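You operate a simulated robot arm through the tools that you are given. There is no shell and no other tool. Be economical: measure what you need, move in short steps, check, and stop when the job is done.

You are at the controls of a simulated two-armed robot. One attempt, no reset.

Task
Put the white box on the yellow stand away on the third shelf from the bottom of the grey rack. Then put one of the balls of wire from the steel tray in the open carton. Then open the cabinet door two, put the step gauge on the front of the wall bench away on the middle shelf behind cabinet door two and shut the two again. Then put one of the shims from the front of the wall bench on the lower board of the side shelf. Then stack the 2.5 mm roller from the front of the wall bench on top of the 3.15 mm roller. Then fetch the small sprocket and set it on the steel table. Then open the bottom bench drawer, put the part roll from the low shelf of the green table in the bottom drawer of the steel bench, then shut the drawer. Then close the blue cabinet door. Then open the blue locker door, fetch the red collar and set it in the shelf of the locker and shut the door again. Then take the white collar and leave it in the orange tray. Keep to this order. Set down upright: step gauge.

The check looks at the end state, three seconds after you hand in, the way a careful person would. Anything else that was tipped, shoved, dropped, spilled or broken makes it a failure.

Robot
Two 7-joint arms with two-finger parallel grippers on one trunk, on a base that drives. Base frame: it is fixed to the floor where the robot stands at the start and does not move with it; the origin is under the middle of the robot, x ahead of it, y to its left, z up. Units: mm, degrees, N and s.
The left shoulder is at the start at [60, 147, 543], the right one opposite. With the tool pointing down near the work surface each hand reaches from about 320 to 760 mm from the robot's upright axis, wherever it stands, measured 20 degrees to its own side. Places, roughly: ball of wire (6x6x5 cm) [1100, -200, 800]; blue cabinet door [4000, -4700, 300]; blue locker door [-800, -6300, 500]; bottom bench drawer [100, 1300, 200]; bottom drawer of the steel bench [100, 1400, 100]; cabinet door two [1300, -6300, 900]; lower board of the side shelf (24x34 cm) [-3180, -4660, 420]; middle shelf behind cabinet door two [1300, -6500, 1000]; open carton (25x19x10 cm) [3800, 1500, 900]; orange tray (15x15x5 cm) [3600, -4700, 600]; part roll [2500, 0, 500]; red collar (6x6x3 cm) [3700, -4200, 600]; roller [-1250, -6250, 1000]; shelf of the locker [-800, -6500, 500]; shim [-1250, -6500, 1000]; small sprocket [1250, 0, 1250]; steel table (23x23 cm) [-2060, -1980, 900]; step gauge [-500, -6250, 1000]; third shelf of the grey rack [-4000, -1800, 1100]; white box [750, -250, 750]; white collar (6x6x3 cm) [3600, -4200, 600]. Payload 3.43 kg a hand.
The tool frame of a hand sits at the grasp point between the pads (the TCP): z along the fingers, y along the line on which they close. The tips reach 30 mm beyond it. Largest opening 94 mm; finger width 28, thickness 10; the body of the gripper, 50 by 96 mm, starts 55 mm behind the TCP.
Orientation is that of the tool frame in the base frame, as a unit quaternion [w, x, y, z]. With the fingers straight down and closing along the base's y, the tool's x points along the base's -x, its y along +y and its z along -z.

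Tools
- The arms move only by the tool apply_moves. It takes "left_deltas", "right_deltas" or both (then of equal length, played together; a hand with none holds still); each is a list of rows, each a list of 2 entries, a list of its own where there are three numbers: the shift along the tool's x, y, z in mm, then the turn, a rotation vector about the tool's x, y, z in degrees. In form: [[[dx, dy, dz], [wx, wy, wz]], ...]. A call has 1 to 8 rows; each row is the pose to reach, as a shift and turn from the pose commanded when the call began, along the tool's axes at that moment. "left_jaw" and "right_jaw" are, for a hand that has rows, the opening, from 0 (shut) to 1 (fully open), set as the call begins (left out, the last holds). Each row takes 0.2 s and may step no farther than 50 mm and 8.6 degrees from the row before; otherwise, or with a gripper value out of range, the whole call is refused. A pose out of reach is approached as far as the arm can. The call stops where the force on the tool passes 40 N (or 10 N more than at its start, if that is more) or the arm is blocked; 0.2 s more then pass. The fingers move at their own pace (about 72 mm/s each) and stop on an object; they squeeze with about 24 N. The grip force told is the motor's: it shows also when the fingers shut on nothing. Time passes only in rows, and 0.2 s behind the last, so rows that repeat a pose let the fingers close. The reply holds the time, the measured pose of the TCP, the force on the tool along the base axes, the opening and the grip force, in the units named above and with some noise, with the torque about the TCP (base axes, N m) and any sound that the robot's microphone picked up.
- Cameras (640 x 400 px; columns grow to the right, rows downward): "scene" is now at [52.7, 29.9, 1180.2]; the picture's right is [0.35, -0.94, 0.00], its down [-0.51, -0.19, -0.84] and it looks along [0.79, 0.29, -0.54] (base axes); focal length 214 px, centre (320, 200). "left" rides on the left gripper at [76, -14, -103] in its tool frame; the picture's right is [0.18, 0.98, 0.00], its down [-0.75, 0.14, -0.64] and it looks along [-0.63, 0.12, 0.77] (tool axes); focal length 243 px, centre (320, 200). "right" rides on the right gripper at [76, 14, -103] in its tool frame; the picture's right is [-0.18, 0.98, 0.00], its down [-0.75, -0.14, -0.64] and it looks along [-0.63, -0.12, 0.77] (tool axes); focal length 243 px, centre (320, 200). There is no depth. A picture from a camera that has moved, and an enlarged one, comes with that camera's place and axes in the base frame and with its lens.
- grab_frame(camera): a new picture of that camera. The clock stands still meanwhile.
- lift_body(by): slides the trunk up (or, below 0, down) by that many mm; the arms and the scene camera ride with it, the base frame stays. It gives what a move gives, with no picture.
- drive_base(legs): drives the robot by 1 to 6 legs, each [ahead, left, turn to the left] in mm, mm and degrees, along the robot's own axes; the way and the turn of a leg run together, so that a leg with both is an arc; at most 1500 mm and 180 degrees a leg. The arms and the cameras ride along, it lands a little off, and it stops where it bumps. It gives what a move gives.
- turn_head(pan, tilt): turns the head with the scene camera to pan (to the left, within 86 degrees either way) and tilt (down, from -29 to 69), counted from straight ahead of the robot. It gives what a move gives.
- enlarge(camera, box): a new picture of the part [left, top, right, bottom] of that camera's present view, enlarged. The clock stands still meanwhile.
- job_done(): hands the job in; it is judged then, once.

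Go step by step. Nothing tells you exact positions but the pictures and the camera data: compare them with the known pose of the tool, close in by small moves and look again before you grip or let go. The budget is 577 turns and 370 pictures, counting those below and the enlarged ones. Unless the task says otherwise, let go and move clear before handing in.

The tools are called after ">>>" as a command line: name --argument value ..., lists and objects as JSON in quotes. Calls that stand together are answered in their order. apply_moves: Moves the arms, as the interface text tells. Its arguments: {"type":"object","properties":{"left_deltas":{"type":"array"},"left_jaw":{"type":"number"},"right_deltas":{"type":"array"},"right_jaw":{"type":"number"}},"required":[]} The other tools are called the same way: lift_body (by) slides the trunk up or down; drive_base (legs) drives the base; turn_head (pan, tilt) turns the head that bears the scene camera; grab_frame (camera) takes a picture; enlarge (camera, box) takes an enlarged picture of a part of a camera's view; job_done () hands the job in.

At the start:

```text
t: 0.0
left_tool_pos: [314.1, 215.6, 1000.9]
left_tcp_rot: [0.001, 0.0, 1.0, 0.0]
left_force: [0.5, 0.6, -1.0]
left_wrist_torque: [0.01, 0.03, -0.01]
left_width: 94.1
left_gripper_force: 0.0
right_tool_pos: [305.5, -64.0, 999.8]
right_tcp_rot: [0.001, 0.0, 1.0, 0.001]
right_force: [0.5, 0.4, -0.6]
right_wrist_torque: [0.02, -0.01, 0.0]
right_width: 94.0
right_gripper_force: 0.0
trunk travel left (down, up): [-250.0, 0.0]
robot x, y, heading: [1.4, 0.8, -0.0]
head pan, tilt: [20.5, 32.9]
```

scene: 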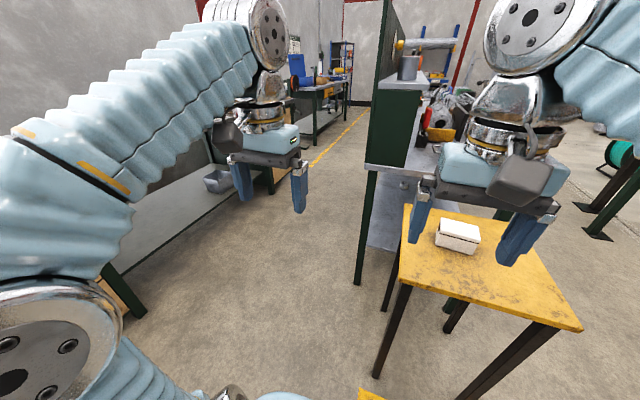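
right: 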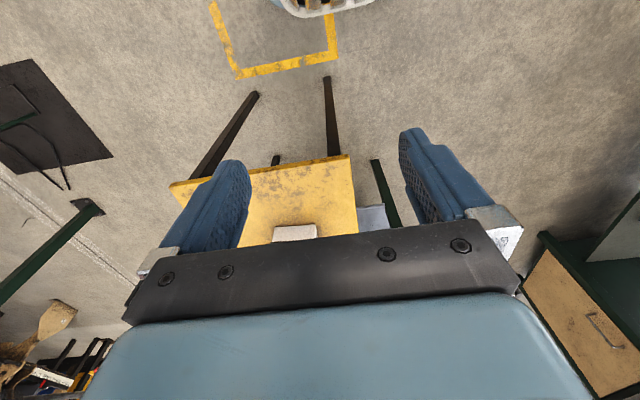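
left: 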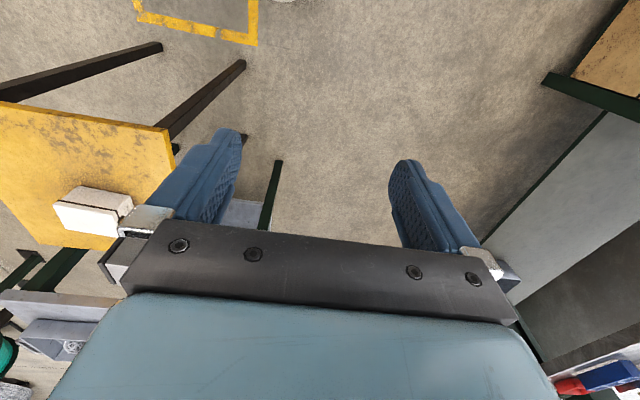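

I see the white box on the yellow stand ahead and right. I'll look closer at it to fix its place.

>>> turn_head --pan -20 --tilt 35

>>> grab_frame --camera "scene"

>>> enlarge --camera "right" --box '[160, 120, 480, 320]'

```text
t: 1.1
left_tool_pos: [314.1, 216.6, 1000.8]
left_tcp_rot: [0.002, 0.0, 1.0, 0.0]
left_force: [0.8, 0.1, 0.7]
left_wrist_torque: [-0.01, 0.0, -0.01]
left_width: 94.1
left_gripper_force: 0.0
right_tool_pos: [305.4, -63.8, 1000.1]
right_tcp_rot: [0.001, 0.0, 1.0, 0.001]
right_force: [-0.5, -0.6, -0.2]
right_wrist_torque: [0.03, 0.01, -0.01]
right_width: 94.0
right_gripper_force: 0.0
trunk travel left (down, up): [-250.0, 0.0]
robot x, y, heading: [-0.7, 0.9, 0.2]
head pan, tilt: [-20.0, 35.0]
```

```text
366 pictures are left
camera scene: at [52.0, -31.3, 1176.9], right [-0.34, -0.94, 0.0], down [-0.54, 0.2, -0.82], along [0.77, -0.28, -0.57], focal length 214 px, centre (320, 200)
```

scene: 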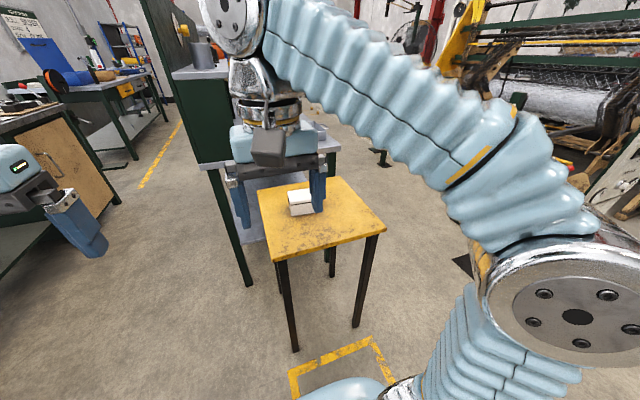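

```text
2.00 times, centred on (320, 220) of right
camera zoom: at [228.3, -49.7, 1101.0], right [0.18, 0.98, 0.0], down [0.75, -0.14, 0.64], along [0.63, -0.12, -0.77], focal length 485 px, centre (320, 160)
```

zoom: 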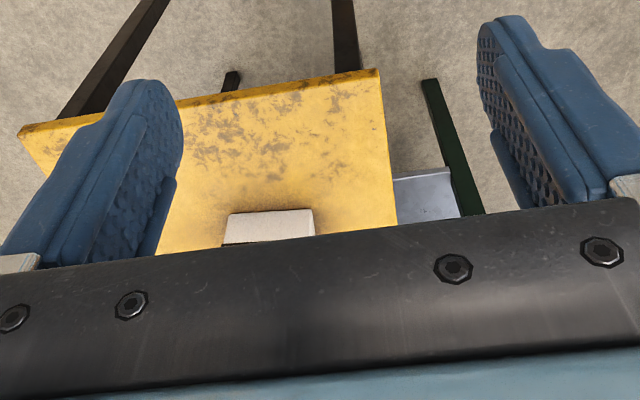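

The box sits at about [700,-195,680], on a stand top near z 655. I'll drive 120 mm forward and look again with the hand moved nearer.

>>> drive_base --legs '[[120, 0, 0]]'

>>> apply_moves --right_deltas '[[[-30, -30, 30], [0, 0, 0]], [[-60, -60, 60], [0, 0, 0]], [[-80, -90, 90], [0, 0, 0]], [[-90, -110, 120], [0, 0, 0]], [[-90, -110, 150], [0, 0, 0]]]'

>>> grab_frame --camera "right"

>>> grab_frame --camera "scene"

```text
t: 2.3
left_tool_pos: [433.8, 215.2, 999.3]
left_tcp_rot: [0.0, 0.001, 1.0, 0.0]
left_force: [0.3, -0.2, 0.0]
left_wrist_torque: [-0.02, -0.01, 0.01]
left_width: 93.8
left_gripper_force: 0.0
right_tool_pos: [423.6, -64.8, 1001.0]
right_tcp_rot: [0.001, 0.001, 1.0, 0.001]
right_force: [-0.2, 0.5, -0.1]
right_wrist_torque: [0.04, -0.02, 0.01]
right_width: 94.1
right_gripper_force: 0.0
trunk travel left (down, up): [-250.0, 0.0]
robot x, y, heading: [122.1, 0.1, -0.1]
head pan, tilt: [-20.0, 35.0]
```

```text
refused: row 1 steps farther than a row can; nothing moved
```

```text
364 pictures are left
camera right: at [347.4, -50.3, 1101.1], right [0.19, 0.98, 0.0], down [0.75, -0.14, 0.64], along [0.63, -0.12, -0.77], focal length 243 px, centre (320, 200)
```

right: 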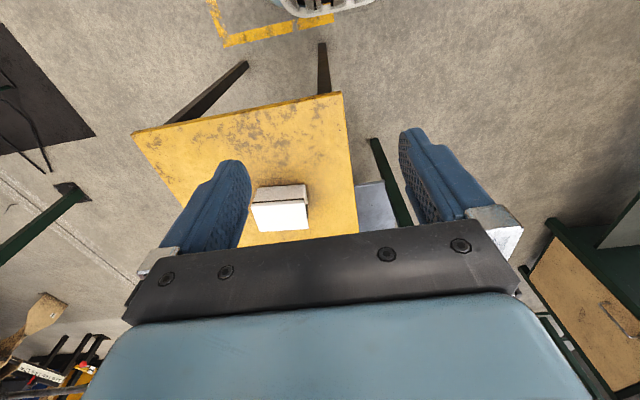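

```text
363 pictures are left
camera scene: at [171.1, -31.6, 1176.9], right [-0.34, -0.94, 0.0], down [-0.54, 0.2, -0.82], along [0.77, -0.28, -0.57], focal length 214 px, centre (320, 200)
```

scene: 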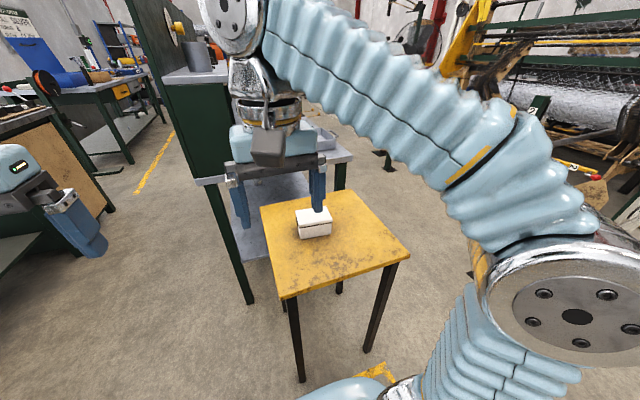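

The box is about 112 x 86 x 47 mm, centred near [690,-195,697], its long side nearly along y. Before choosing a grip I'll look at the grey rack, so I know which hand posture its shelf needs.

>>> drive_base --legs '[[-250, 0, 0], [0, 0, 180]]'

>>> turn_head --pan 25 --tilt 10

>>> grab_frame --camera "scene"

>>> enlarge --camera "scene" --box '[240, 100, 400, 200]'

```text
t: 11.5
left_tool_pos: [-433.5, -230.1, 999.7]
left_tcp_rot: [0.0, 1.0, 0.022, -0.002]
left_force: [-0.1, 0.2, -0.4]
left_wrist_torque: [0.01, 0.02, 0.0]
left_width: 94.1
left_gripper_force: 0.0
right_tool_pos: [-435.0, 51.1, 1000.0]
right_tcp_rot: [0.001, 1.0, 0.022, -0.001]
right_force: [-1.0, 0.4, -0.2]
right_wrist_torque: [0.01, 0.01, 0.05]
right_width: 94.1
right_gripper_force: 0.1
trunk travel left (down, up): [-250.0, 0.0]
robot x, y, heading: [-128.2, -6.4, -177.5]
head pan, tilt: [-20.0, 35.0]
```

```text
t: 12.7
left_tool_pos: [-433.1, -230.3, 998.7]
left_tcp_rot: [0.0, 1.0, 0.022, 0.0]
left_force: [0.8, -0.1, -0.4]
left_wrist_torque: [0.0, 0.01, 0.01]
left_width: 94.1
left_gripper_force: 0.0
right_tool_pos: [-435.0, 49.6, 1000.1]
right_tcp_rot: [0.001, 1.0, 0.021, -0.001]
right_force: [0.5, 0.1, 0.2]
right_wrist_torque: [0.0, 0.0, 0.02]
right_width: 94.2
right_gripper_force: 0.1
trunk travel left (down, up): [-250.0, 0.0]
robot x, y, heading: [-130.0, 1.0, -177.5]
head pan, tilt: [25.0, 10.0]
```

```text
362 pictures are left
camera scene: at [-182.0, -43.7, 1216.9], right [-0.46, 0.89, 0.0], down [0.15, 0.08, -0.98], along [-0.87, -0.45, -0.17], focal length 214 px, centre (320, 200)
```

scene: 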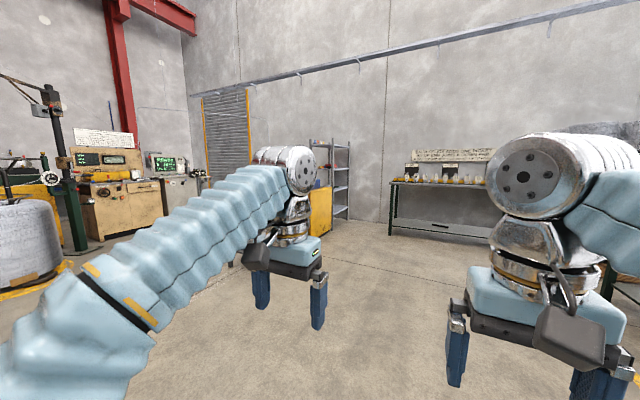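

```text
4.00 times, centred on (320, 150) of scene
camera zoom: at [-182.0, -43.7, 1216.9], right [-0.46, 0.89, 0.0], down [0.15, 0.08, -0.98], along [-0.87, -0.45, -0.17], focal length 858 px, centre (320, 400)
```

zoom: 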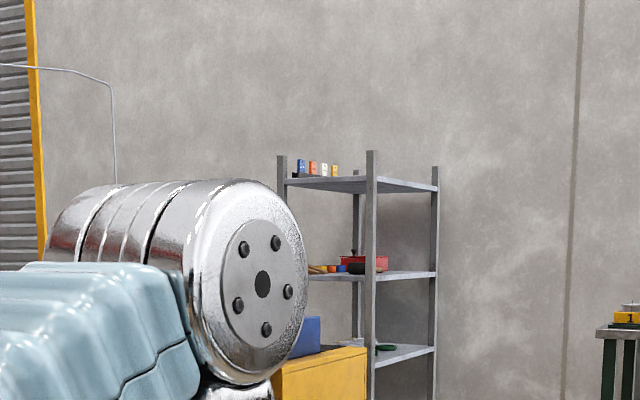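

The rack's third shelf (the one with the red box) is near z 1090 with about 400 mm above it, so a hand pitched 45° works. I'll drive to the stand's right side, facing +y, to grip the box across its 86 mm.

>>> drive_base --legs '[[0, 800, 0], [0, 0, -98.5], [0, -618, 0]]'

>>> apply_moves --right_deltas '[[[0, 0, 0], [0, -7.5, 0]], [[0, 0, 0], [0, -15, 0]], [[0, 0, 0], [0, -22.5, 0]], [[0, 0, 0], [0, -30, 0]], [[0, 0, 0], [0, -37.5, 0]], [[0, 0, 0], [0, -45, 0]], [[0, 0, 0], [0, -45, 0]]]'

>>> turn_head --pan -20 --tilt 40

>>> grab_frame --camera "scene"

>>> grab_frame --camera "right"

```text
t: 24.1
left_tool_pos: [352.8, -505.3, 999.4]
left_tcp_rot: [0.0, -0.671, 0.741, 0.001]
left_force: [0.0, -0.3, 0.7]
left_wrist_torque: [0.01, -0.03, 0.02]
left_width: 93.8
left_gripper_force: 0.0
right_tool_pos: [629.9, -542.3, 999.2]
right_tcp_rot: [0.0, -0.672, 0.741, 0.001]
right_force: [0.2, 1.0, 1.0]
right_wrist_torque: [0.01, 0.03, -0.01]
right_width: 94.2
right_gripper_force: 0.1
trunk travel left (down, up): [-250.0, 0.0]
robot x, y, heading: [538.3, -840.4, 84.3]
head pan, tilt: [25.0, 10.0]
```

```text
t: 25.7
left_tool_pos: [353.0, -507.0, 1000.1]
left_tcp_rot: [0.0, -0.671, 0.741, 0.0]
left_force: [0.0, -0.3, -0.4]
left_wrist_torque: [0.0, -0.03, 0.0]
left_width: 94.0
left_gripper_force: 0.0
right_tool_pos: [630.8, -543.0, 999.8]
right_tcp_rot: [0.284, -0.62, 0.684, 0.259]
right_force: [-0.8, 0.4, -0.7]
right_wrist_torque: [0.03, 0.0, 0.0]
right_width: 93.8
right_gripper_force: 0.1
trunk travel left (down, up): [-250.0, 0.0]
robot x, y, heading: [537.2, -841.1, 84.3]
head pan, tilt: [25.0, 10.0]
```

```text
t: 26.9
left_tool_pos: [353.3, -504.9, 999.7]
left_tcp_rot: [0.001, -0.672, 0.741, 0.0]
left_force: [0.7, 0.0, -0.6]
left_wrist_torque: [-0.02, 0.04, -0.01]
left_width: 93.8
left_gripper_force: 0.0
right_tool_pos: [630.6, -543.1, 998.8]
right_tcp_rot: [0.283, -0.621, 0.684, 0.258]
right_force: [-0.4, 0.5, -0.9]
right_wrist_torque: [-0.03, -0.02, -0.01]
right_width: 94.1
right_gripper_force: 0.0
trunk travel left (down, up): [-250.0, 0.0]
robot x, y, heading: [540.1, -838.8, 84.2]
head pan, tilt: [-20.0, 40.0]
```

```text
360 pictures are left
camera scene: at [570.0, -794.0, 1169.4], right [0.9, -0.43, 0.0], down [-0.28, -0.58, -0.77], along [0.33, 0.69, -0.64], focal length 214 px, centre (320, 200)
```

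scene: 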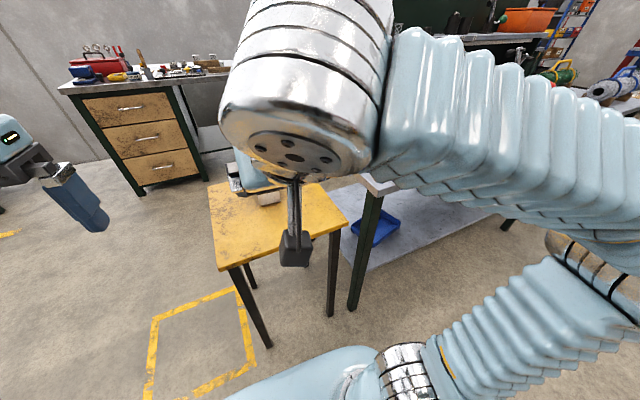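

```text
359 pictures are left
camera right: at [603.6, -667.0, 1016.2], right [-0.97, 0.22, 0.13], down [0.15, 0.06, 0.99], along [0.21, 0.97, -0.09], focal length 243 px, centre (320, 200)
```

right: 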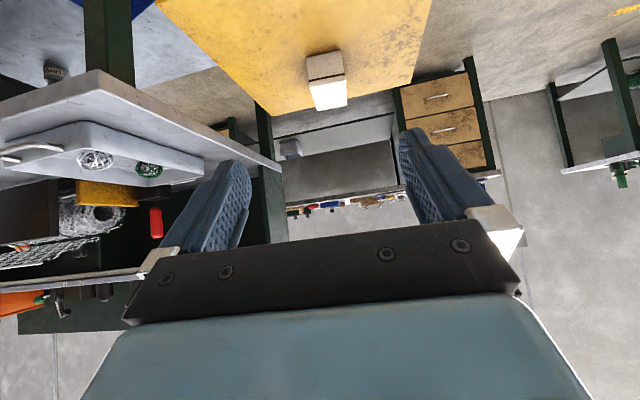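

The hand now points at the box from the stand's right side. I'll zoom on the box to measure its corners better.

>>> enlarge --camera "right" --box '[250, 0, 410, 100]'

```text
4.00 times, centred on (330, 50) of right
camera zoom: at [603.6, -667.0, 1016.2], right [-0.97, 0.22, 0.13], down [0.15, 0.06, 0.99], along [0.21, 0.97, -0.09], focal length 970 px, centre (280, 800)
```

zoom: 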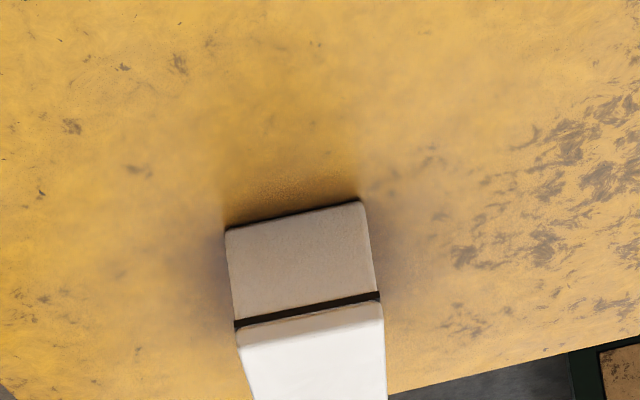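

Triangulating both views gives the stand top at z≈700 and the box about 68 x 105 x 55 mm centred at (656,-183). I'll bring the pitched hand most of the way in and check.

>>> apply_moves --right_deltas '[[[-8, 2, 48], [0, 0, 0]], [[-16, 4, 96], [0, 0, 0]], [[-24, 6, 144], [0, 0, 0]], [[-32, 8, 192], [0, 0, 0]], [[-40, 10, 240], [0, 0, 0]], [[-48, 10, 288], [0, 0, 0]], [[-56, 10, 320], [0, 0, 0]]]'

>>> grab_frame --camera "right"

>>> grab_frame --camera "scene"

```text
t: 28.4
left_tool_pos: [353.9, -506.9, 1000.7]
left_tcp_rot: [0.002, -0.672, 0.741, 0.001]
left_force: [0.1, -0.1, -0.3]
left_wrist_torque: [-0.02, -0.01, 0.0]
left_width: 94.1
left_gripper_force: 0.0
right_tool_pos: [645.4, -273.4, 813.6]
right_tcp_rot: [0.283, -0.62, 0.684, 0.259]
right_force: [-0.5, 0.5, 0.3]
right_wrist_torque: [0.03, 0.0, 0.03]
right_width: 93.8
right_gripper_force: 0.0
trunk travel left (down, up): [-250.0, 0.0]
robot x, y, heading: [537.7, -841.4, 84.5]
head pan, tilt: [-20.0, 40.0]
```

```text
357 pictures are left
camera right: at [619.0, -398.7, 830.9], right [-0.97, 0.22, 0.13], down [0.15, 0.06, 0.99], along [0.21, 0.97, -0.09], focal length 243 px, centre (320, 200)
```

right: 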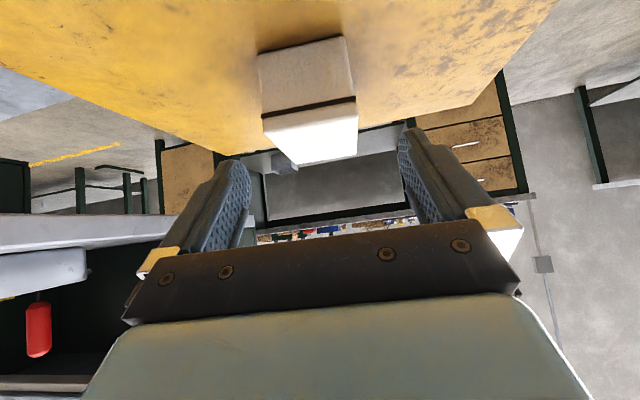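

```text
356 pictures are left
camera scene: at [570.0, -794.1, 1169.3], right [0.9, -0.43, 0.0], down [-0.28, -0.58, -0.77], along [0.33, 0.69, -0.64], focal length 214 px, centre (320, 200)
```

scene: 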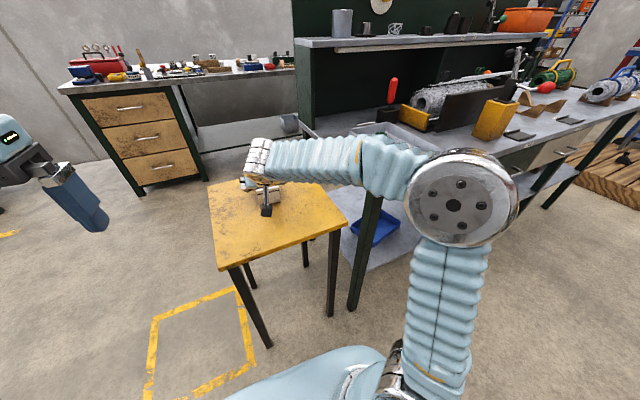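

The measures agree; final approach to about (656,-200,738).

>>> apply_moves --right_deltas '[[[0, -3, 40], [0, 0, 0]], [[1, -3, 75], [0, 0, 0]], [[2, -3, 106], [0, 0, 0]]]'

>>> grab_frame --camera "right"

>>> enlarge --camera "scene" --box '[200, 140, 360, 240]'

```text
t: 29.2
left_tool_pos: [354.3, -506.0, 1000.4]
left_tcp_rot: [0.0, -0.672, 0.741, 0.0]
left_force: [-0.6, -0.2, -0.2]
left_wrist_torque: [-0.01, 0.01, 0.0]
left_width: 94.0
left_gripper_force: 0.0
right_tool_pos: [655.1, -202.5, 736.1]
right_tcp_rot: [0.283, -0.62, 0.684, 0.258]
right_force: [-0.2, -0.4, 0.2]
right_wrist_torque: [0.01, -0.01, 0.01]
right_width: 94.1
right_gripper_force: 0.1
trunk travel left (down, up): [-250.0, 0.0]
robot x, y, heading: [541.6, -839.2, 84.5]
head pan, tilt: [-20.0, 40.0]
```

```text
355 pictures are left
camera right: at [629.2, -327.5, 753.2], right [-0.97, 0.23, 0.13], down [0.15, 0.06, 0.99], along [0.21, 0.97, -0.09], focal length 243 px, centre (320, 200)
```

right: 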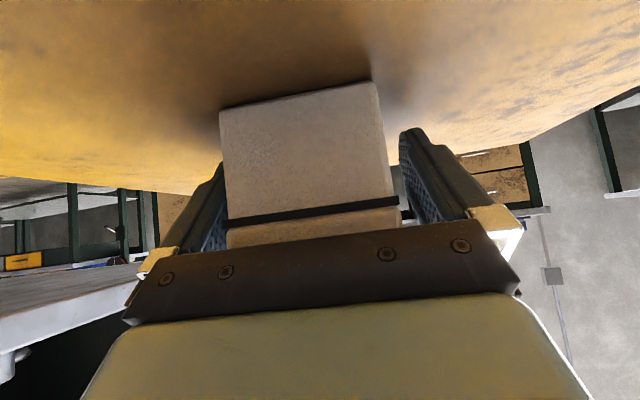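

```text
4.00 times, centred on (280, 190) of scene
camera zoom: at [570.0, -794.1, 1169.3], right [0.9, -0.43, 0.0], down [-0.28, -0.58, -0.77], along [0.33, 0.69, -0.64], focal length 858 px, centre (480, 240)
```

zoom: 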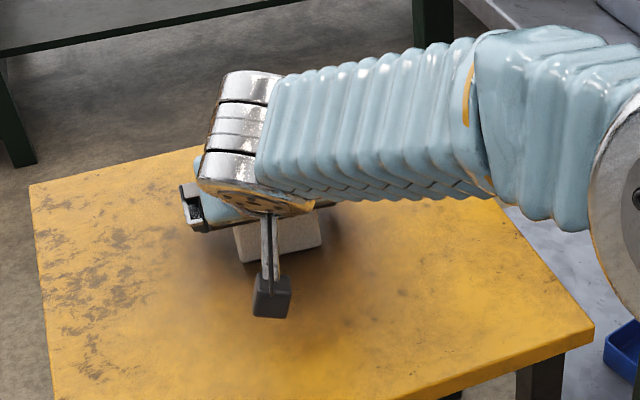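

The box sits between the fingers. I'll close and then lift a little.

>>> apply_moves --right_deltas '[[[0, 0, 0], [0, 0, 0]], [[0, 0, 0], [0, 0, 0]], [[0, 0, 0], [0, 0, 0]], [[0, 0, 0], [0, 0, 0]]]' --right_jaw 0

>>> apply_moves --right_deltas '[[[-20, 0, -20], [0, 0, 0]], [[-40, 0, -40], [0, 0, 0]], [[-70, 0, -70], [0, 0, 0]], [[-100, 0, -100], [0, 0, 0]]]'

>>> grab_frame --camera "right"

```text
t: 30.2
left_tool_pos: [353.7, -506.3, 1000.4]
left_tcp_rot: [0.001, -0.672, 0.741, 0.002]
left_force: [0.6, -0.7, 0.3]
left_wrist_torque: [-0.03, 0.0, -0.01]
left_width: 94.0
left_gripper_force: 0.1
right_tool_pos: [655.4, -202.5, 735.3]
right_tcp_rot: [0.284, -0.62, 0.684, 0.259]
right_force: [0.3, 0.8, 0.0]
right_wrist_torque: [0.04, -0.04, -0.05]
right_width: 74.2
right_gripper_force: 24.3
trunk travel left (down, up): [-250.0, 0.0]
robot x, y, heading: [536.9, -839.1, 84.7]
head pan, tilt: [-20.0, 40.0]
```

```text
t: 31.2
left_tool_pos: [352.9, -506.3, 999.8]
left_tcp_rot: [0.0, -0.672, 0.741, 0.0]
left_force: [0.3, 0.6, -0.2]
left_wrist_torque: [-0.02, 0.04, 0.01]
left_width: 94.0
left_gripper_force: 0.0
right_tool_pos: [657.6, -205.4, 876.9]
right_tcp_rot: [0.284, -0.62, 0.684, 0.258]
right_force: [-0.6, 0.2, 1.3]
right_wrist_torque: [0.02, -0.02, 0.0]
right_width: 0.1
right_gripper_force: 23.5
trunk travel left (down, up): [-250.0, 0.0]
robot x, y, heading: [534.0, -835.8, 84.4]
head pan, tilt: [-20.0, 40.0]
```

```text
353 pictures are left
camera right: at [630.6, -329.8, 894.2], right [-0.97, 0.22, 0.13], down [0.15, 0.06, 0.99], along [0.21, 0.97, -0.09], focal length 243 px, centre (320, 200)
```

right: 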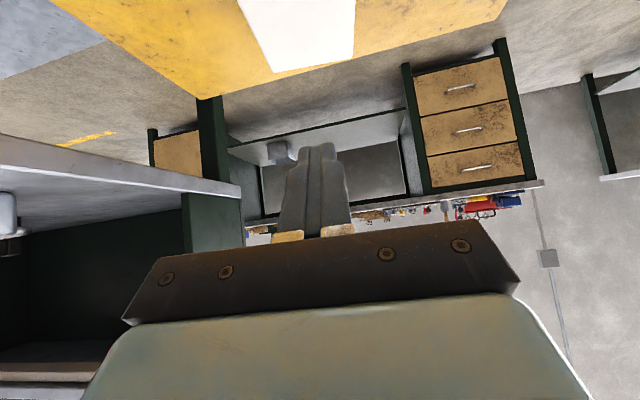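

The fingers slipped off as I lifted; the box seems to stand where it was. I'll reopen, go back more centrally, grip longer and lift slowly while watching.

>>> apply_moves --right_deltas '[[[0, 0, 0], [0, 0, 0]], [[0, 0, 0], [0, 0, 0]], [[0, 0, 0], [0, 0, 0]], [[0, 0, 0], [0, 0, 0]]]' --right_jaw 1

>>> apply_moves --right_deltas '[[[15, 0, 31], [0, 0, 0]], [[40, 0, 56], [0, 0, 0]], [[65, 0, 81], [0, 0, 0]], [[75, 0, 91], [0, 0, 0]]]'

>>> grab_frame --camera "right"

```text
t: 32.2
left_tool_pos: [352.4, -505.1, 1000.9]
left_tcp_rot: [0.001, -0.672, 0.74, 0.001]
left_force: [1.8, -0.9, 0.6]
left_wrist_torque: [0.02, -0.01, 0.0]
left_width: 94.2
left_gripper_force: 0.0
right_tool_pos: [657.9, -205.0, 877.7]
right_tcp_rot: [0.283, -0.621, 0.684, 0.258]
right_force: [0.6, 0.4, -1.0]
right_wrist_torque: [0.0, 0.02, 0.0]
right_width: 94.1
right_gripper_force: 0.0
trunk travel left (down, up): [-250.0, 0.0]
robot x, y, heading: [535.6, -840.5, 84.7]
head pan, tilt: [-20.0, 40.0]
```

```text
t: 33.2
left_tool_pos: [353.1, -505.2, 999.8]
left_tcp_rot: [0.001, -0.672, 0.741, 0.0]
left_force: [-0.2, 0.4, 0.2]
left_wrist_torque: [0.01, 0.01, 0.01]
left_width: 94.1
left_gripper_force: 0.1
right_tool_pos: [658.4, -193.4, 759.5]
right_tcp_rot: [0.283, -0.621, 0.684, 0.258]
right_force: [0.8, 0.2, 0.1]
right_wrist_torque: [-0.02, 0.01, -0.01]
right_width: 93.7
right_gripper_force: 0.0
trunk travel left (down, up): [-250.0, 0.0]
robot x, y, heading: [535.6, -838.2, 84.2]
head pan, tilt: [-20.0, 40.0]
```

```text
352 pictures are left
camera right: at [630.4, -317.2, 777.4], right [-0.97, 0.23, 0.13], down [0.15, 0.06, 0.99], along [0.21, 0.97, -0.09], focal length 243 px, centre (320, 200)
```

right: 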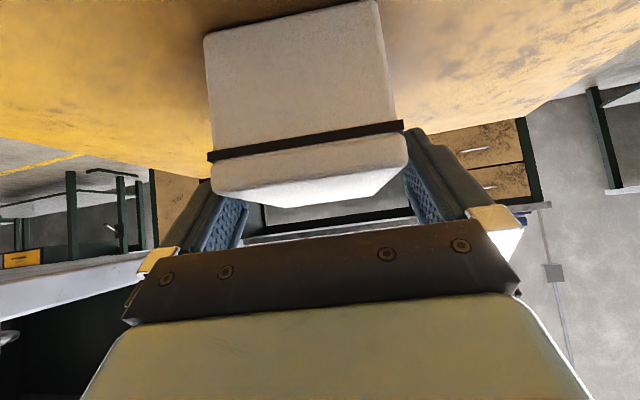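

The box is still between the fingers. Lower the last bit and grip with a longer hold.

>>> apply_moves --right_deltas '[[[8, 0, 8], [0, 0, 0]], [[16, 0, 16], [0, 0, 0]]]'

>>> apply_moves --right_deltas '[[[0, 0, 0], [0, 0, 0]], [[0, 0, 0], [0, 0, 0]], [[0, 0, 0], [0, 0, 0]], [[0, 0, 0], [0, 0, 0]], [[0, 0, 0], [0, 0, 0]]]' --right_jaw 0

>>> apply_moves --right_deltas '[[[-2, 0, -2], [0, 0, 0]], [[-4, 0, -4], [0, 0, 0]], [[-6, 0, -6], [0, 0, 0]], [[-8, 0, -8], [0, 0, 0]]]'

>>> grab_frame --camera "right"

```text
t: 33.9
left_tool_pos: [353.5, -506.4, 999.6]
left_tcp_rot: [0.0, -0.672, 0.741, 0.0]
left_force: [-0.1, -0.6, 0.4]
left_wrist_torque: [0.01, 0.0, 0.02]
left_width: 94.0
left_gripper_force: 0.0
right_tool_pos: [656.0, -193.5, 737.5]
right_tcp_rot: [0.285, -0.62, 0.684, 0.259]
right_force: [0.5, 1.1, 0.5]
right_wrist_torque: [0.03, 0.01, 0.02]
right_width: 94.0
right_gripper_force: 0.1
trunk travel left (down, up): [-250.0, 0.0]
robot x, y, heading: [535.6, -837.7, 84.3]
head pan, tilt: [-20.0, 40.0]
```

```text
t: 35.0
left_tool_pos: [353.4, -505.5, 1000.4]
left_tcp_rot: [0.001, -0.672, 0.741, 0.001]
left_force: [0.5, 0.3, 0.2]
left_wrist_torque: [0.02, 0.0, 0.0]
left_width: 94.1
left_gripper_force: 0.0
right_tool_pos: [656.8, -192.4, 738.4]
right_tcp_rot: [0.284, -0.62, 0.685, 0.258]
right_force: [-0.2, -1.0, -0.7]
right_wrist_torque: [0.05, -0.07, -0.03]
right_width: 74.2
right_gripper_force: 23.5
trunk travel left (down, up): [-250.0, 0.0]
robot x, y, heading: [537.7, -838.3, 84.5]
head pan, tilt: [-20.0, 40.0]
```

```text
t: 36.0
left_tool_pos: [353.4, -506.1, 1000.2]
left_tcp_rot: [-0.001, -0.672, 0.741, 0.001]
left_force: [-0.4, -0.3, 0.8]
left_wrist_torque: [-0.04, -0.01, 0.0]
left_width: 94.1
left_gripper_force: 0.2
right_tool_pos: [657.5, -191.2, 747.9]
right_tcp_rot: [0.284, -0.62, 0.684, 0.258]
right_force: [-0.1, 0.2, -2.9]
right_wrist_torque: [-0.01, 0.0, -0.01]
right_width: 74.2
right_gripper_force: 23.6
trunk travel left (down, up): [-250.0, 0.0]
robot x, y, heading: [536.2, -841.2, 84.4]
head pan, tilt: [-20.0, 40.0]
```

```text
351 pictures are left
camera right: at [630.4, -316.2, 766.6], right [-0.97, 0.23, 0.13], down [0.15, 0.06, 0.99], along [0.21, 0.97, -0.1], focal length 243 px, centre (320, 200)
```

right: 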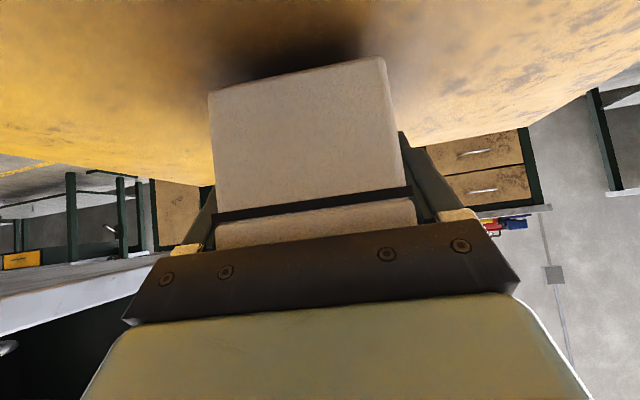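

It's held this time (about 3 N of weight). I'll lift gently and check again.

>>> apply_moves --right_deltas '[[[-4, 0, -4], [0, 0, 0]], [[-10, 0, -10], [0, 0, 0]], [[-18, 0, -18], [0, 0, 0]], [[-26, 0, -26], [0, 0, 0]], [[-34, 0, -34], [0, 0, 0]], [[-42, 0, -42], [0, 0, 0]], [[-48, 0, -48], [0, 0, 0]], [[-50, 0, -50], [0, 0, 0]]]'

>>> grab_frame --camera "right"

```text
t: 37.9
left_tool_pos: [353.6, -505.3, 1000.2]
left_tcp_rot: [0.0, -0.671, 0.741, 0.001]
left_force: [-0.7, -0.2, 0.6]
left_wrist_torque: [0.03, 0.02, 0.02]
left_width: 93.9
left_gripper_force: 0.0
right_tool_pos: [660.0, -192.1, 821.8]
right_tcp_rot: [0.284, -0.62, 0.685, 0.258]
right_force: [0.2, 0.6, -3.4]
right_wrist_torque: [0.02, -0.01, -0.01]
right_width: 74.5
right_gripper_force: 24.0
trunk travel left (down, up): [-250.0, 0.0]
robot x, y, heading: [536.8, -837.9, 84.4]
head pan, tilt: [-20.0, 40.0]
```

```text
350 pictures are left
camera right: at [631.9, -315.8, 838.4], right [-0.97, 0.23, 0.13], down [0.15, 0.06, 0.99], along [0.21, 0.97, -0.1], focal length 243 px, centre (320, 200)
```

right: 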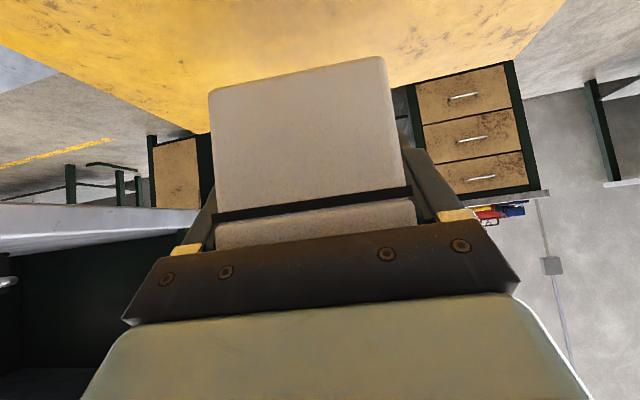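

Held stably. I'll draw it up and back toward the robot.

>>> apply_moves --right_deltas '[[[0, 0, -12], [0, 0, 0]], [[0, 0, -36], [0, 0, 0]], [[0, 0, -66], [0, 0, 0]], [[0, 0, -96], [0, 0, 0]], [[0, 0, -126], [0, 0, 0]], [[0, 0, -156], [0, 0, 0]], [[0, 0, -180], [0, 0, 0]], [[0, 0, -192], [0, 0, 0]]]'

>>> apply_moves --right_deltas '[[[-8, 0, -8], [0, 0, 0]], [[-24, 0, -24], [0, 0, 0]], [[-42, 0, -42], [0, 0, 0]], [[-60, 0, -60], [0, 0, 0]], [[-78, 0, -78], [0, 0, 0]], [[-96, 0, -96], [0, 0, 0]], [[-112, 0, -112], [0, 0, 0]], [[-120, 0, -120], [0, 0, 0]]]'

>>> grab_frame --camera "right"

>>> grab_frame --camera "scene"

```text
t: 39.6
left_tool_pos: [352.9, -506.3, 999.7]
left_tcp_rot: [0.001, -0.671, 0.741, 0.001]
left_force: [0.1, -0.4, 0.3]
left_wrist_torque: [0.03, 0.0, 0.03]
left_width: 94.0
left_gripper_force: 0.1
right_tool_pos: [644.2, -326.4, 955.8]
right_tcp_rot: [0.284, -0.62, 0.684, 0.258]
right_force: [-0.1, -0.6, -2.7]
right_wrist_torque: [0.02, 0.01, 0.0]
right_width: 74.2
right_gripper_force: 23.9
trunk travel left (down, up): [-250.0, 0.0]
robot x, y, heading: [537.1, -843.4, 84.3]
head pan, tilt: [-20.0, 40.0]
```

```text
t: 41.5
left_tool_pos: [353.0, -506.4, 1000.3]
left_tcp_rot: [0.001, -0.672, 0.74, 0.0]
left_force: [0.7, -0.2, -0.6]
left_wrist_torque: [0.0, -0.05, 0.02]
left_width: 94.0
left_gripper_force: 0.1
right_tool_pos: [643.3, -330.0, 1113.6]
right_tcp_rot: [0.283, -0.621, 0.684, 0.257]
right_force: [0.3, 0.1, -2.6]
right_wrist_torque: [-0.05, -0.05, 0.0]
right_width: 74.3
right_gripper_force: 23.7
right hand out of reach, approached as far as the arm can: row 8
trunk travel left (down, up): [-250.0, 0.0]
robot x, y, heading: [534.7, -838.6, 84.4]
head pan, tilt: [-20.0, 40.0]
```

```text
349 pictures are left
camera right: at [615.7, -454.7, 1132.5], right [-0.97, 0.22, 0.13], down [0.15, 0.06, 0.99], along [0.21, 0.97, -0.1], focal length 243 px, centre (320, 200)
```

right: 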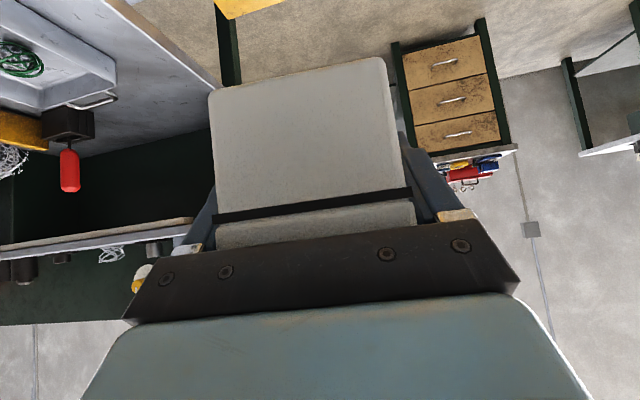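

```text
348 pictures are left
camera scene: at [569.8, -793.6, 1169.3], right [0.9, -0.43, 0.0], down [-0.28, -0.58, -0.77], along [0.33, 0.69, -0.64], focal length 214 px, centre (320, 200)
```

scene: 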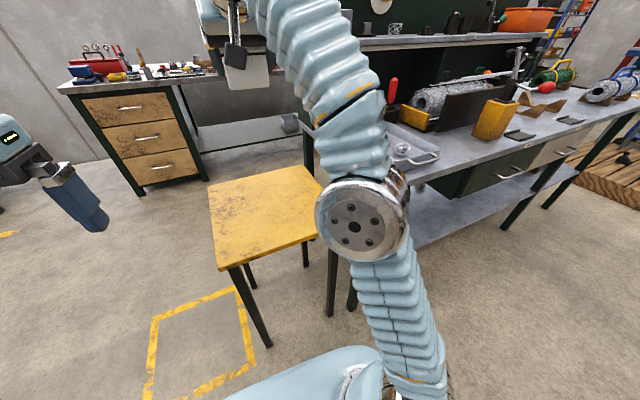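

The box is up at z 1113, near the limit of arm height. I'll turn and drive toward the rack's open long side (seemingly facing +y), stopping short to look.

>>> drive_base --legs '[[0, 0, 95.6], [1000, 0, 0], [1000, 0, 0], [1000, 0, 0]]'

>>> turn_head --pan 25 --tilt 15

>>> grab_frame --camera "scene"

>>> grab_frame --camera "right"

```text
t: 60.0
left_tool_pos: [-2740.2, -951.4, 1000.1]
left_tcp_rot: [0.0, 1.0, -0.02, 0.0]
left_force: [-0.1, 0.3, -0.2]
left_wrist_torque: [0.0, -0.01, 0.0]
left_width: 94.0
left_gripper_force: 0.1
right_tool_pos: [-2931.0, -671.5, 1115.7]
right_tcp_rot: [-0.007, 0.923, -0.018, -0.384]
right_force: [0.7, -0.7, -3.7]
right_wrist_torque: [-0.03, -0.02, 0.03]
right_width: 74.3
right_gripper_force: 24.6
trunk travel left (down, up): [-250.0, 0.0]
robot x, y, heading: [-2418.4, -748.3, 177.9]
head pan, tilt: [-20.0, 40.0]
```

```text
t: 61.1
left_tool_pos: [-2739.8, -951.0, 1000.7]
left_tcp_rot: [0.0, 1.0, -0.019, -0.001]
left_force: [0.1, 0.1, 0.3]
left_wrist_torque: [-0.02, -0.03, 0.02]
left_width: 94.1
left_gripper_force: 0.0
right_tool_pos: [-2930.3, -672.6, 1114.8]
right_tcp_rot: [-0.007, 0.923, -0.018, -0.383]
right_force: [0.8, 0.2, -2.3]
right_wrist_torque: [-0.01, -0.02, -0.04]
right_width: 74.4
right_gripper_force: 24.0
trunk travel left (down, up): [-250.0, 0.0]
robot x, y, heading: [-2416.8, -749.6, 177.7]
head pan, tilt: [25.0, 15.0]
```

```text
347 pictures are left
camera scene: at [-2474.1, -786.7, 1208.8], right [-0.39, 0.92, 0.0], down [0.24, 0.1, -0.97], along [-0.89, -0.37, -0.26], focal length 214 px, centre (320, 200)
```

scene: 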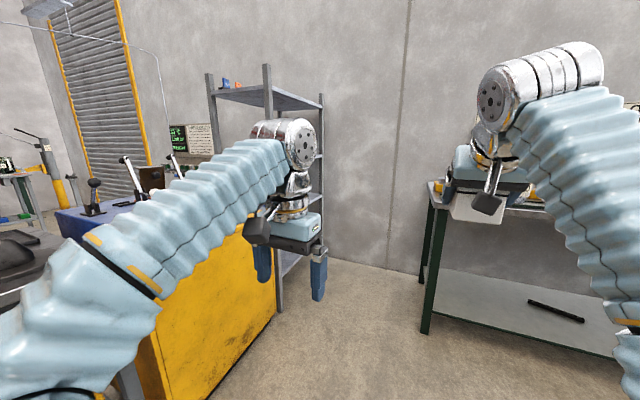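

```text
346 pictures are left
camera right: at [-2805.9, -691.8, 1132.7], right [-0.17, -0.98, 0.13], down [-0.07, 0.15, 0.99], along [-0.98, 0.16, -0.09], focal length 243 px, centre (320, 200)
```

right: 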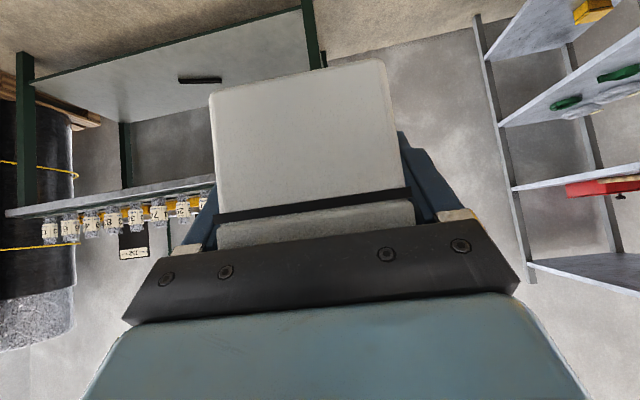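

The rack's front-right post stands at about (-3550,-1540) with its long open side facing +y; a table corner is at about (-3820,-550). I'll pull the hand in, turn to face -y, and strafe along the rack.

>>> apply_moves --right_deltas '[[[6, 0, -10], [0, 0, 0]], [[20, 0, -30], [0, 0, 0]], [[36, 0, -52], [0, 0, 0]], [[52, 0, -76], [0, 0, 0]], [[62, 0, -92], [0, 0, 0]], [[66, 0, -98], [0, 0, 0]]]'

>>> drive_base --legs '[[0, 0, 92.3], [180, 0, 0], [0, -1300, 0]]'

>>> turn_head --pan 0 --tilt 15

>>> grab_frame --camera "scene"

>>> grab_frame --camera "right"

```text
t: 62.5
left_tool_pos: [-2739.5, -951.5, 1000.0]
left_tcp_rot: [0.0, 1.0, -0.019, 0.0]
left_force: [0.5, 0.0, -0.8]
left_wrist_torque: [0.01, 0.01, 0.0]
left_width: 94.0
left_gripper_force: 0.1
right_tool_pos: [-2815.1, -678.9, 1137.8]
right_tcp_rot: [-0.007, 0.923, -0.019, -0.383]
right_force: [-0.5, 0.3, -3.1]
right_wrist_torque: [0.02, 0.0, -0.03]
right_width: 74.2
right_gripper_force: 23.9
trunk travel left (down, up): [-250.0, 0.0]
robot x, y, heading: [-2418.8, -748.9, 177.9]
head pan, tilt: [25.0, 15.0]
```

```text
t: 73.3
left_tool_pos: [-3442.0, -1234.5, 1000.3]
left_tcp_rot: [0.001, 0.774, 0.633, 0.0]
left_force: [0.1, 0.2, 0.3]
left_wrist_torque: [-0.05, 0.03, 0.02]
left_width: 93.9
left_gripper_force: 0.1
right_tool_pos: [-3724.6, -1267.4, 1136.6]
right_tcp_rot: [0.242, 0.716, 0.584, -0.296]
right_force: [-0.4, 0.0, -3.2]
right_wrist_torque: [0.05, -0.04, 0.0]
right_width: 74.5
right_gripper_force: 24.0
trunk travel left (down, up): [-250.0, 0.0]
robot x, y, heading: [-3590.8, -883.5, -101.6]
head pan, tilt: [25.0, 15.0]
stopped in leg 3: the robot was blocked; the commanded pose is now the measured one
```

```text
t: 74.2
left_tool_pos: [-3442.4, -1236.2, 1000.0]
left_tcp_rot: [0.0, 0.775, 0.632, -0.001]
left_force: [-0.5, 1.0, 0.5]
left_wrist_torque: [-0.04, -0.03, 0.01]
left_width: 94.1
left_gripper_force: 0.2
right_tool_pos: [-3725.0, -1267.1, 1138.6]
right_tcp_rot: [0.242, 0.716, 0.584, -0.297]
right_force: [0.6, -0.6, -2.0]
right_wrist_torque: [0.07, -0.03, -0.01]
right_width: 74.2
right_gripper_force: 24.0
trunk travel left (down, up): [-250.0, 0.0]
robot x, y, heading: [-3589.5, -883.6, -101.8]
head pan, tilt: [0.0, 15.0]
```

```text
345 pictures are left
camera scene: at [-3604.0, -948.4, 1208.8], right [-0.98, 0.2, 0.0], down [0.05, 0.25, -0.97], along [-0.19, -0.95, -0.26], focal length 214 px, centre (320, 200)
```

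scene: 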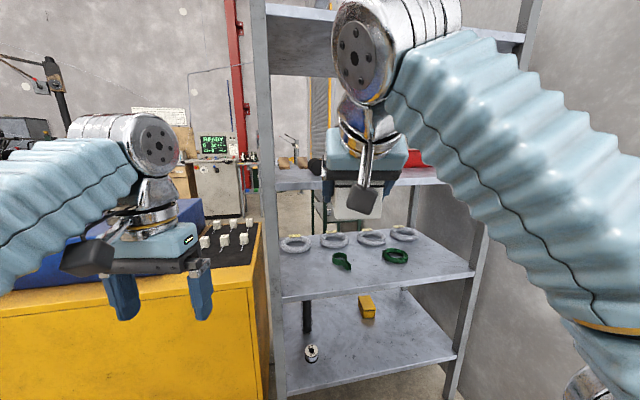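

```text
344 pictures are left
camera right: at [-3685.9, -1146.1, 1154.7], right [0.94, -0.32, 0.13], down [-0.15, -0.05, 0.99], along [-0.31, -0.94, -0.1], focal length 243 px, centre (320, 200)
```

right: 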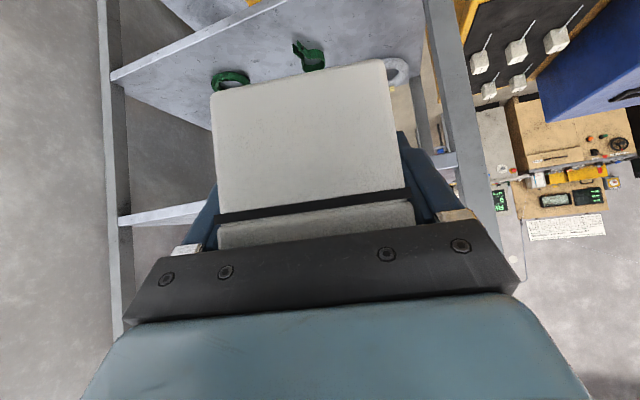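

The base bumped something but stands fine; shelves are at z≈300, 700, 1092 and ~1490, so the third is 1092. I'll zoom on the third shelf to find free space.

>>> enlarge --camera "scene" --box '[250, 110, 490, 260]'

>>> turn_head --pan -80 --tilt 50

>>> grab_frame --camera "scene"

```text
2.67 times, centred on (370, 185) of scene
camera zoom: at [-3604.0, -948.4, 1208.8], right [-0.98, 0.2, 0.0], down [0.05, 0.25, -0.97], along [-0.19, -0.95, -0.26], focal length 572 px, centre (187, 240)
```

zoom: 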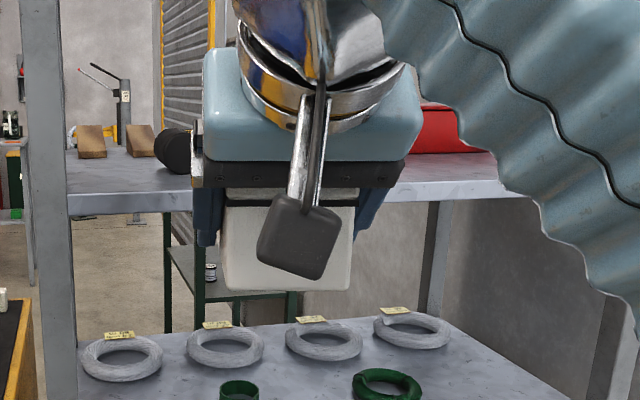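

```text
t: 75.8
left_tool_pos: [-3442.6, -1236.7, 999.5]
left_tcp_rot: [0.001, 0.775, 0.632, -0.001]
left_force: [-0.2, 0.1, -0.6]
left_wrist_torque: [-0.03, -0.01, 0.0]
left_width: 93.9
left_gripper_force: 0.1
right_tool_pos: [-3724.8, -1266.8, 1136.7]
right_tcp_rot: [0.242, 0.716, 0.584, -0.297]
right_force: [0.1, -0.6, -3.2]
right_wrist_torque: [0.02, -0.02, 0.03]
right_width: 74.3
right_gripper_force: 23.7
trunk travel left (down, up): [-250.0, 0.0]
robot x, y, heading: [-3590.2, -884.5, -101.6]
head pan, tilt: [-80.0, 50.0]
```

```text
342 pictures are left
camera scene: at [-3662.4, -854.8, 1155.2], right [0.03, 1.0, 0.0], down [0.77, -0.02, -0.64], along [-0.64, 0.02, -0.77], focal length 214 px, centre (320, 200)
```

scene: 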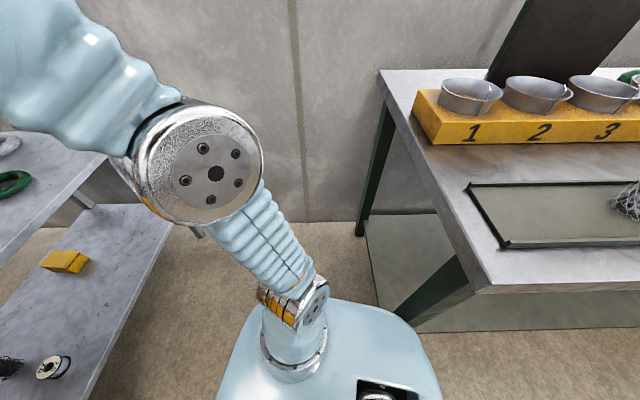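

The front 120 mm of the third shelf is free and the right part is clear to the red box. I'll test how far the arm reaches at z 1146 before choosing where to stand.

>>> apply_moves --right_deltas '[[[-6, 0, -6], [0, 0, 0]], [[-13, 0, 1], [0, 0, 0]], [[-28, 0, 16], [0, 0, 0]], [[-43, 0, 31], [0, 0, 0]], [[-58, 0, 46], [0, 0, 0]], [[-73, 0, 61], [0, 0, 0]], [[-87, 0, 75], [0, 0, 0]]]'

```text
t: 77.4
left_tool_pos: [-3442.9, -1236.5, 999.4]
left_tcp_rot: [0.001, 0.775, 0.632, 0.0]
left_force: [0.6, 0.6, 0.6]
left_wrist_torque: [0.02, -0.02, 0.01]
left_width: 94.0
left_gripper_force: 0.1
right_tool_pos: [-3747.1, -1369.0, 1119.7]
right_tcp_rot: [0.242, 0.717, 0.583, -0.296]
right_force: [0.5, -0.4, -2.1]
right_wrist_torque: [0.03, -0.01, 0.01]
right_width: 74.4
right_gripper_force: 24.7
right hand out of reach, approached as far as the arm can: row 5, 6, 7
trunk travel left (down, up): [-250.0, 0.0]
robot x, y, heading: [-3589.3, -886.8, -101.7]
head pan, tilt: [-80.0, 50.0]
```

At z 1146 the arm reaches about 455 mm ahead at 45° pitch, and much more if I later raise the pitch a few degrees. I'll pull in, go up, then drive forward, strafe along the rack and square up.

>>> apply_moves --right_deltas '[[[12, -8, -14], [0, 0, 0]], [[26, -18, -30], [0, 0, 0]], [[40, -28, -46], [0, 0, 0]], [[54, -38, -62], [0, 0, 0]], [[68, -48, -78], [0, 0, 0]], [[78, -56, -90], [0, 0, 0]], [[82, -60, -94], [0, 0, 0]]]'

>>> drive_base --legs '[[110, 0, 0], [0, -190, 0], [0, 0, 11.5]]'

>>> turn_head --pan 0 --tilt 20

>>> grab_frame --camera "scene"

>>> grab_frame --camera "right"

```text
t: 79.0
left_tool_pos: [-3442.6, -1236.8, 999.6]
left_tcp_rot: [0.001, 0.775, 0.632, 0.0]
left_force: [0.4, -0.7, -0.6]
left_wrist_torque: [0.01, 0.0, -0.02]
left_width: 94.0
left_gripper_force: 0.0
right_tool_pos: [-3780.1, -1235.8, 1131.9]
right_tcp_rot: [0.242, 0.716, 0.584, -0.296]
right_force: [0.1, 0.0, -3.2]
right_wrist_torque: [0.0, -0.02, 0.02]
right_width: 74.2
right_gripper_force: 23.6
trunk travel left (down, up): [-250.0, 0.0]
robot x, y, heading: [-3589.0, -884.9, -101.5]
head pan, tilt: [-80.0, 50.0]
```

```text
t: 82.1
left_tool_pos: [-3585.8, -1267.1, 999.9]
left_tcp_rot: [0.001, 0.706, 0.709, 0.0]
left_force: [0.2, 0.5, -0.2]
left_wrist_torque: [0.01, 0.02, 0.0]
left_width: 93.8
left_gripper_force: 0.0
right_tool_pos: [-3917.7, -1337.8, 1131.6]
right_tcp_rot: [0.272, 0.652, 0.654, -0.271]
right_force: [0.7, -0.8, -2.2]
right_wrist_torque: [0.04, -0.01, -0.01]
right_width: 74.2
right_gripper_force: 23.5
trunk travel left (down, up): [-250.0, 0.0]
robot x, y, heading: [-3799.8, -949.9, -89.7]
head pan, tilt: [-80.0, 50.0]
```

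```text
t: 83.6
left_tool_pos: [-3584.8, -1267.4, 999.3]
left_tcp_rot: [0.001, 0.706, 0.709, 0.0]
left_force: [0.0, 0.8, -0.5]
left_wrist_torque: [0.01, -0.01, -0.02]
left_width: 94.1
left_gripper_force: 0.1
right_tool_pos: [-3917.6, -1336.1, 1131.0]
right_tcp_rot: [0.271, 0.652, 0.654, -0.271]
right_force: [0.4, -0.3, -2.7]
right_wrist_torque: [0.02, 0.0, 0.0]
right_width: 74.4
right_gripper_force: 23.9
trunk travel left (down, up): [-250.0, 0.0]
robot x, y, heading: [-3804.9, -952.6, -89.9]
head pan, tilt: [0.0, 20.0]
```

```text
341 pictures are left
camera scene: at [-3803.2, -1018.6, 1200.7], right [-1.0, 0.0, 0.0], down [0.0, 0.34, -0.94], along [0.0, -0.94, -0.34], focal length 214 px, centre (320, 200)
```

scene: 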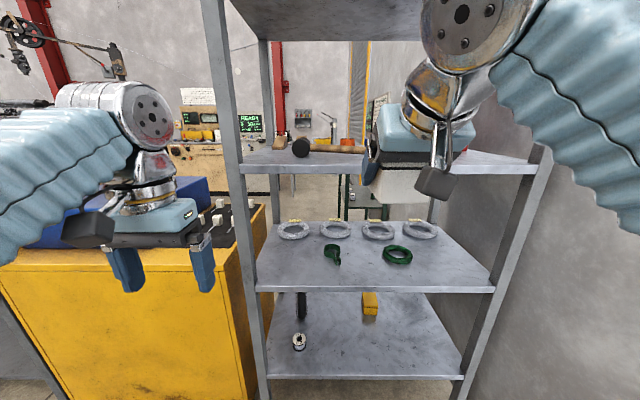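

```text
340 pictures are left
camera right: at [-3903.7, -1210.6, 1148.2], right [0.98, -0.13, 0.13], down [-0.14, -0.08, 0.99], along [-0.12, -0.99, -0.1], focal length 243 px, centre (320, 200)
```

right: 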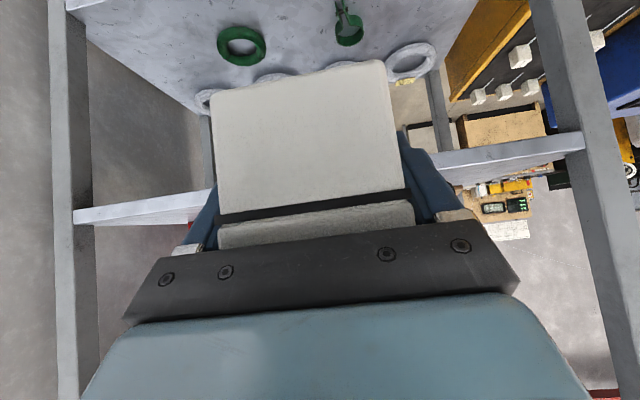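

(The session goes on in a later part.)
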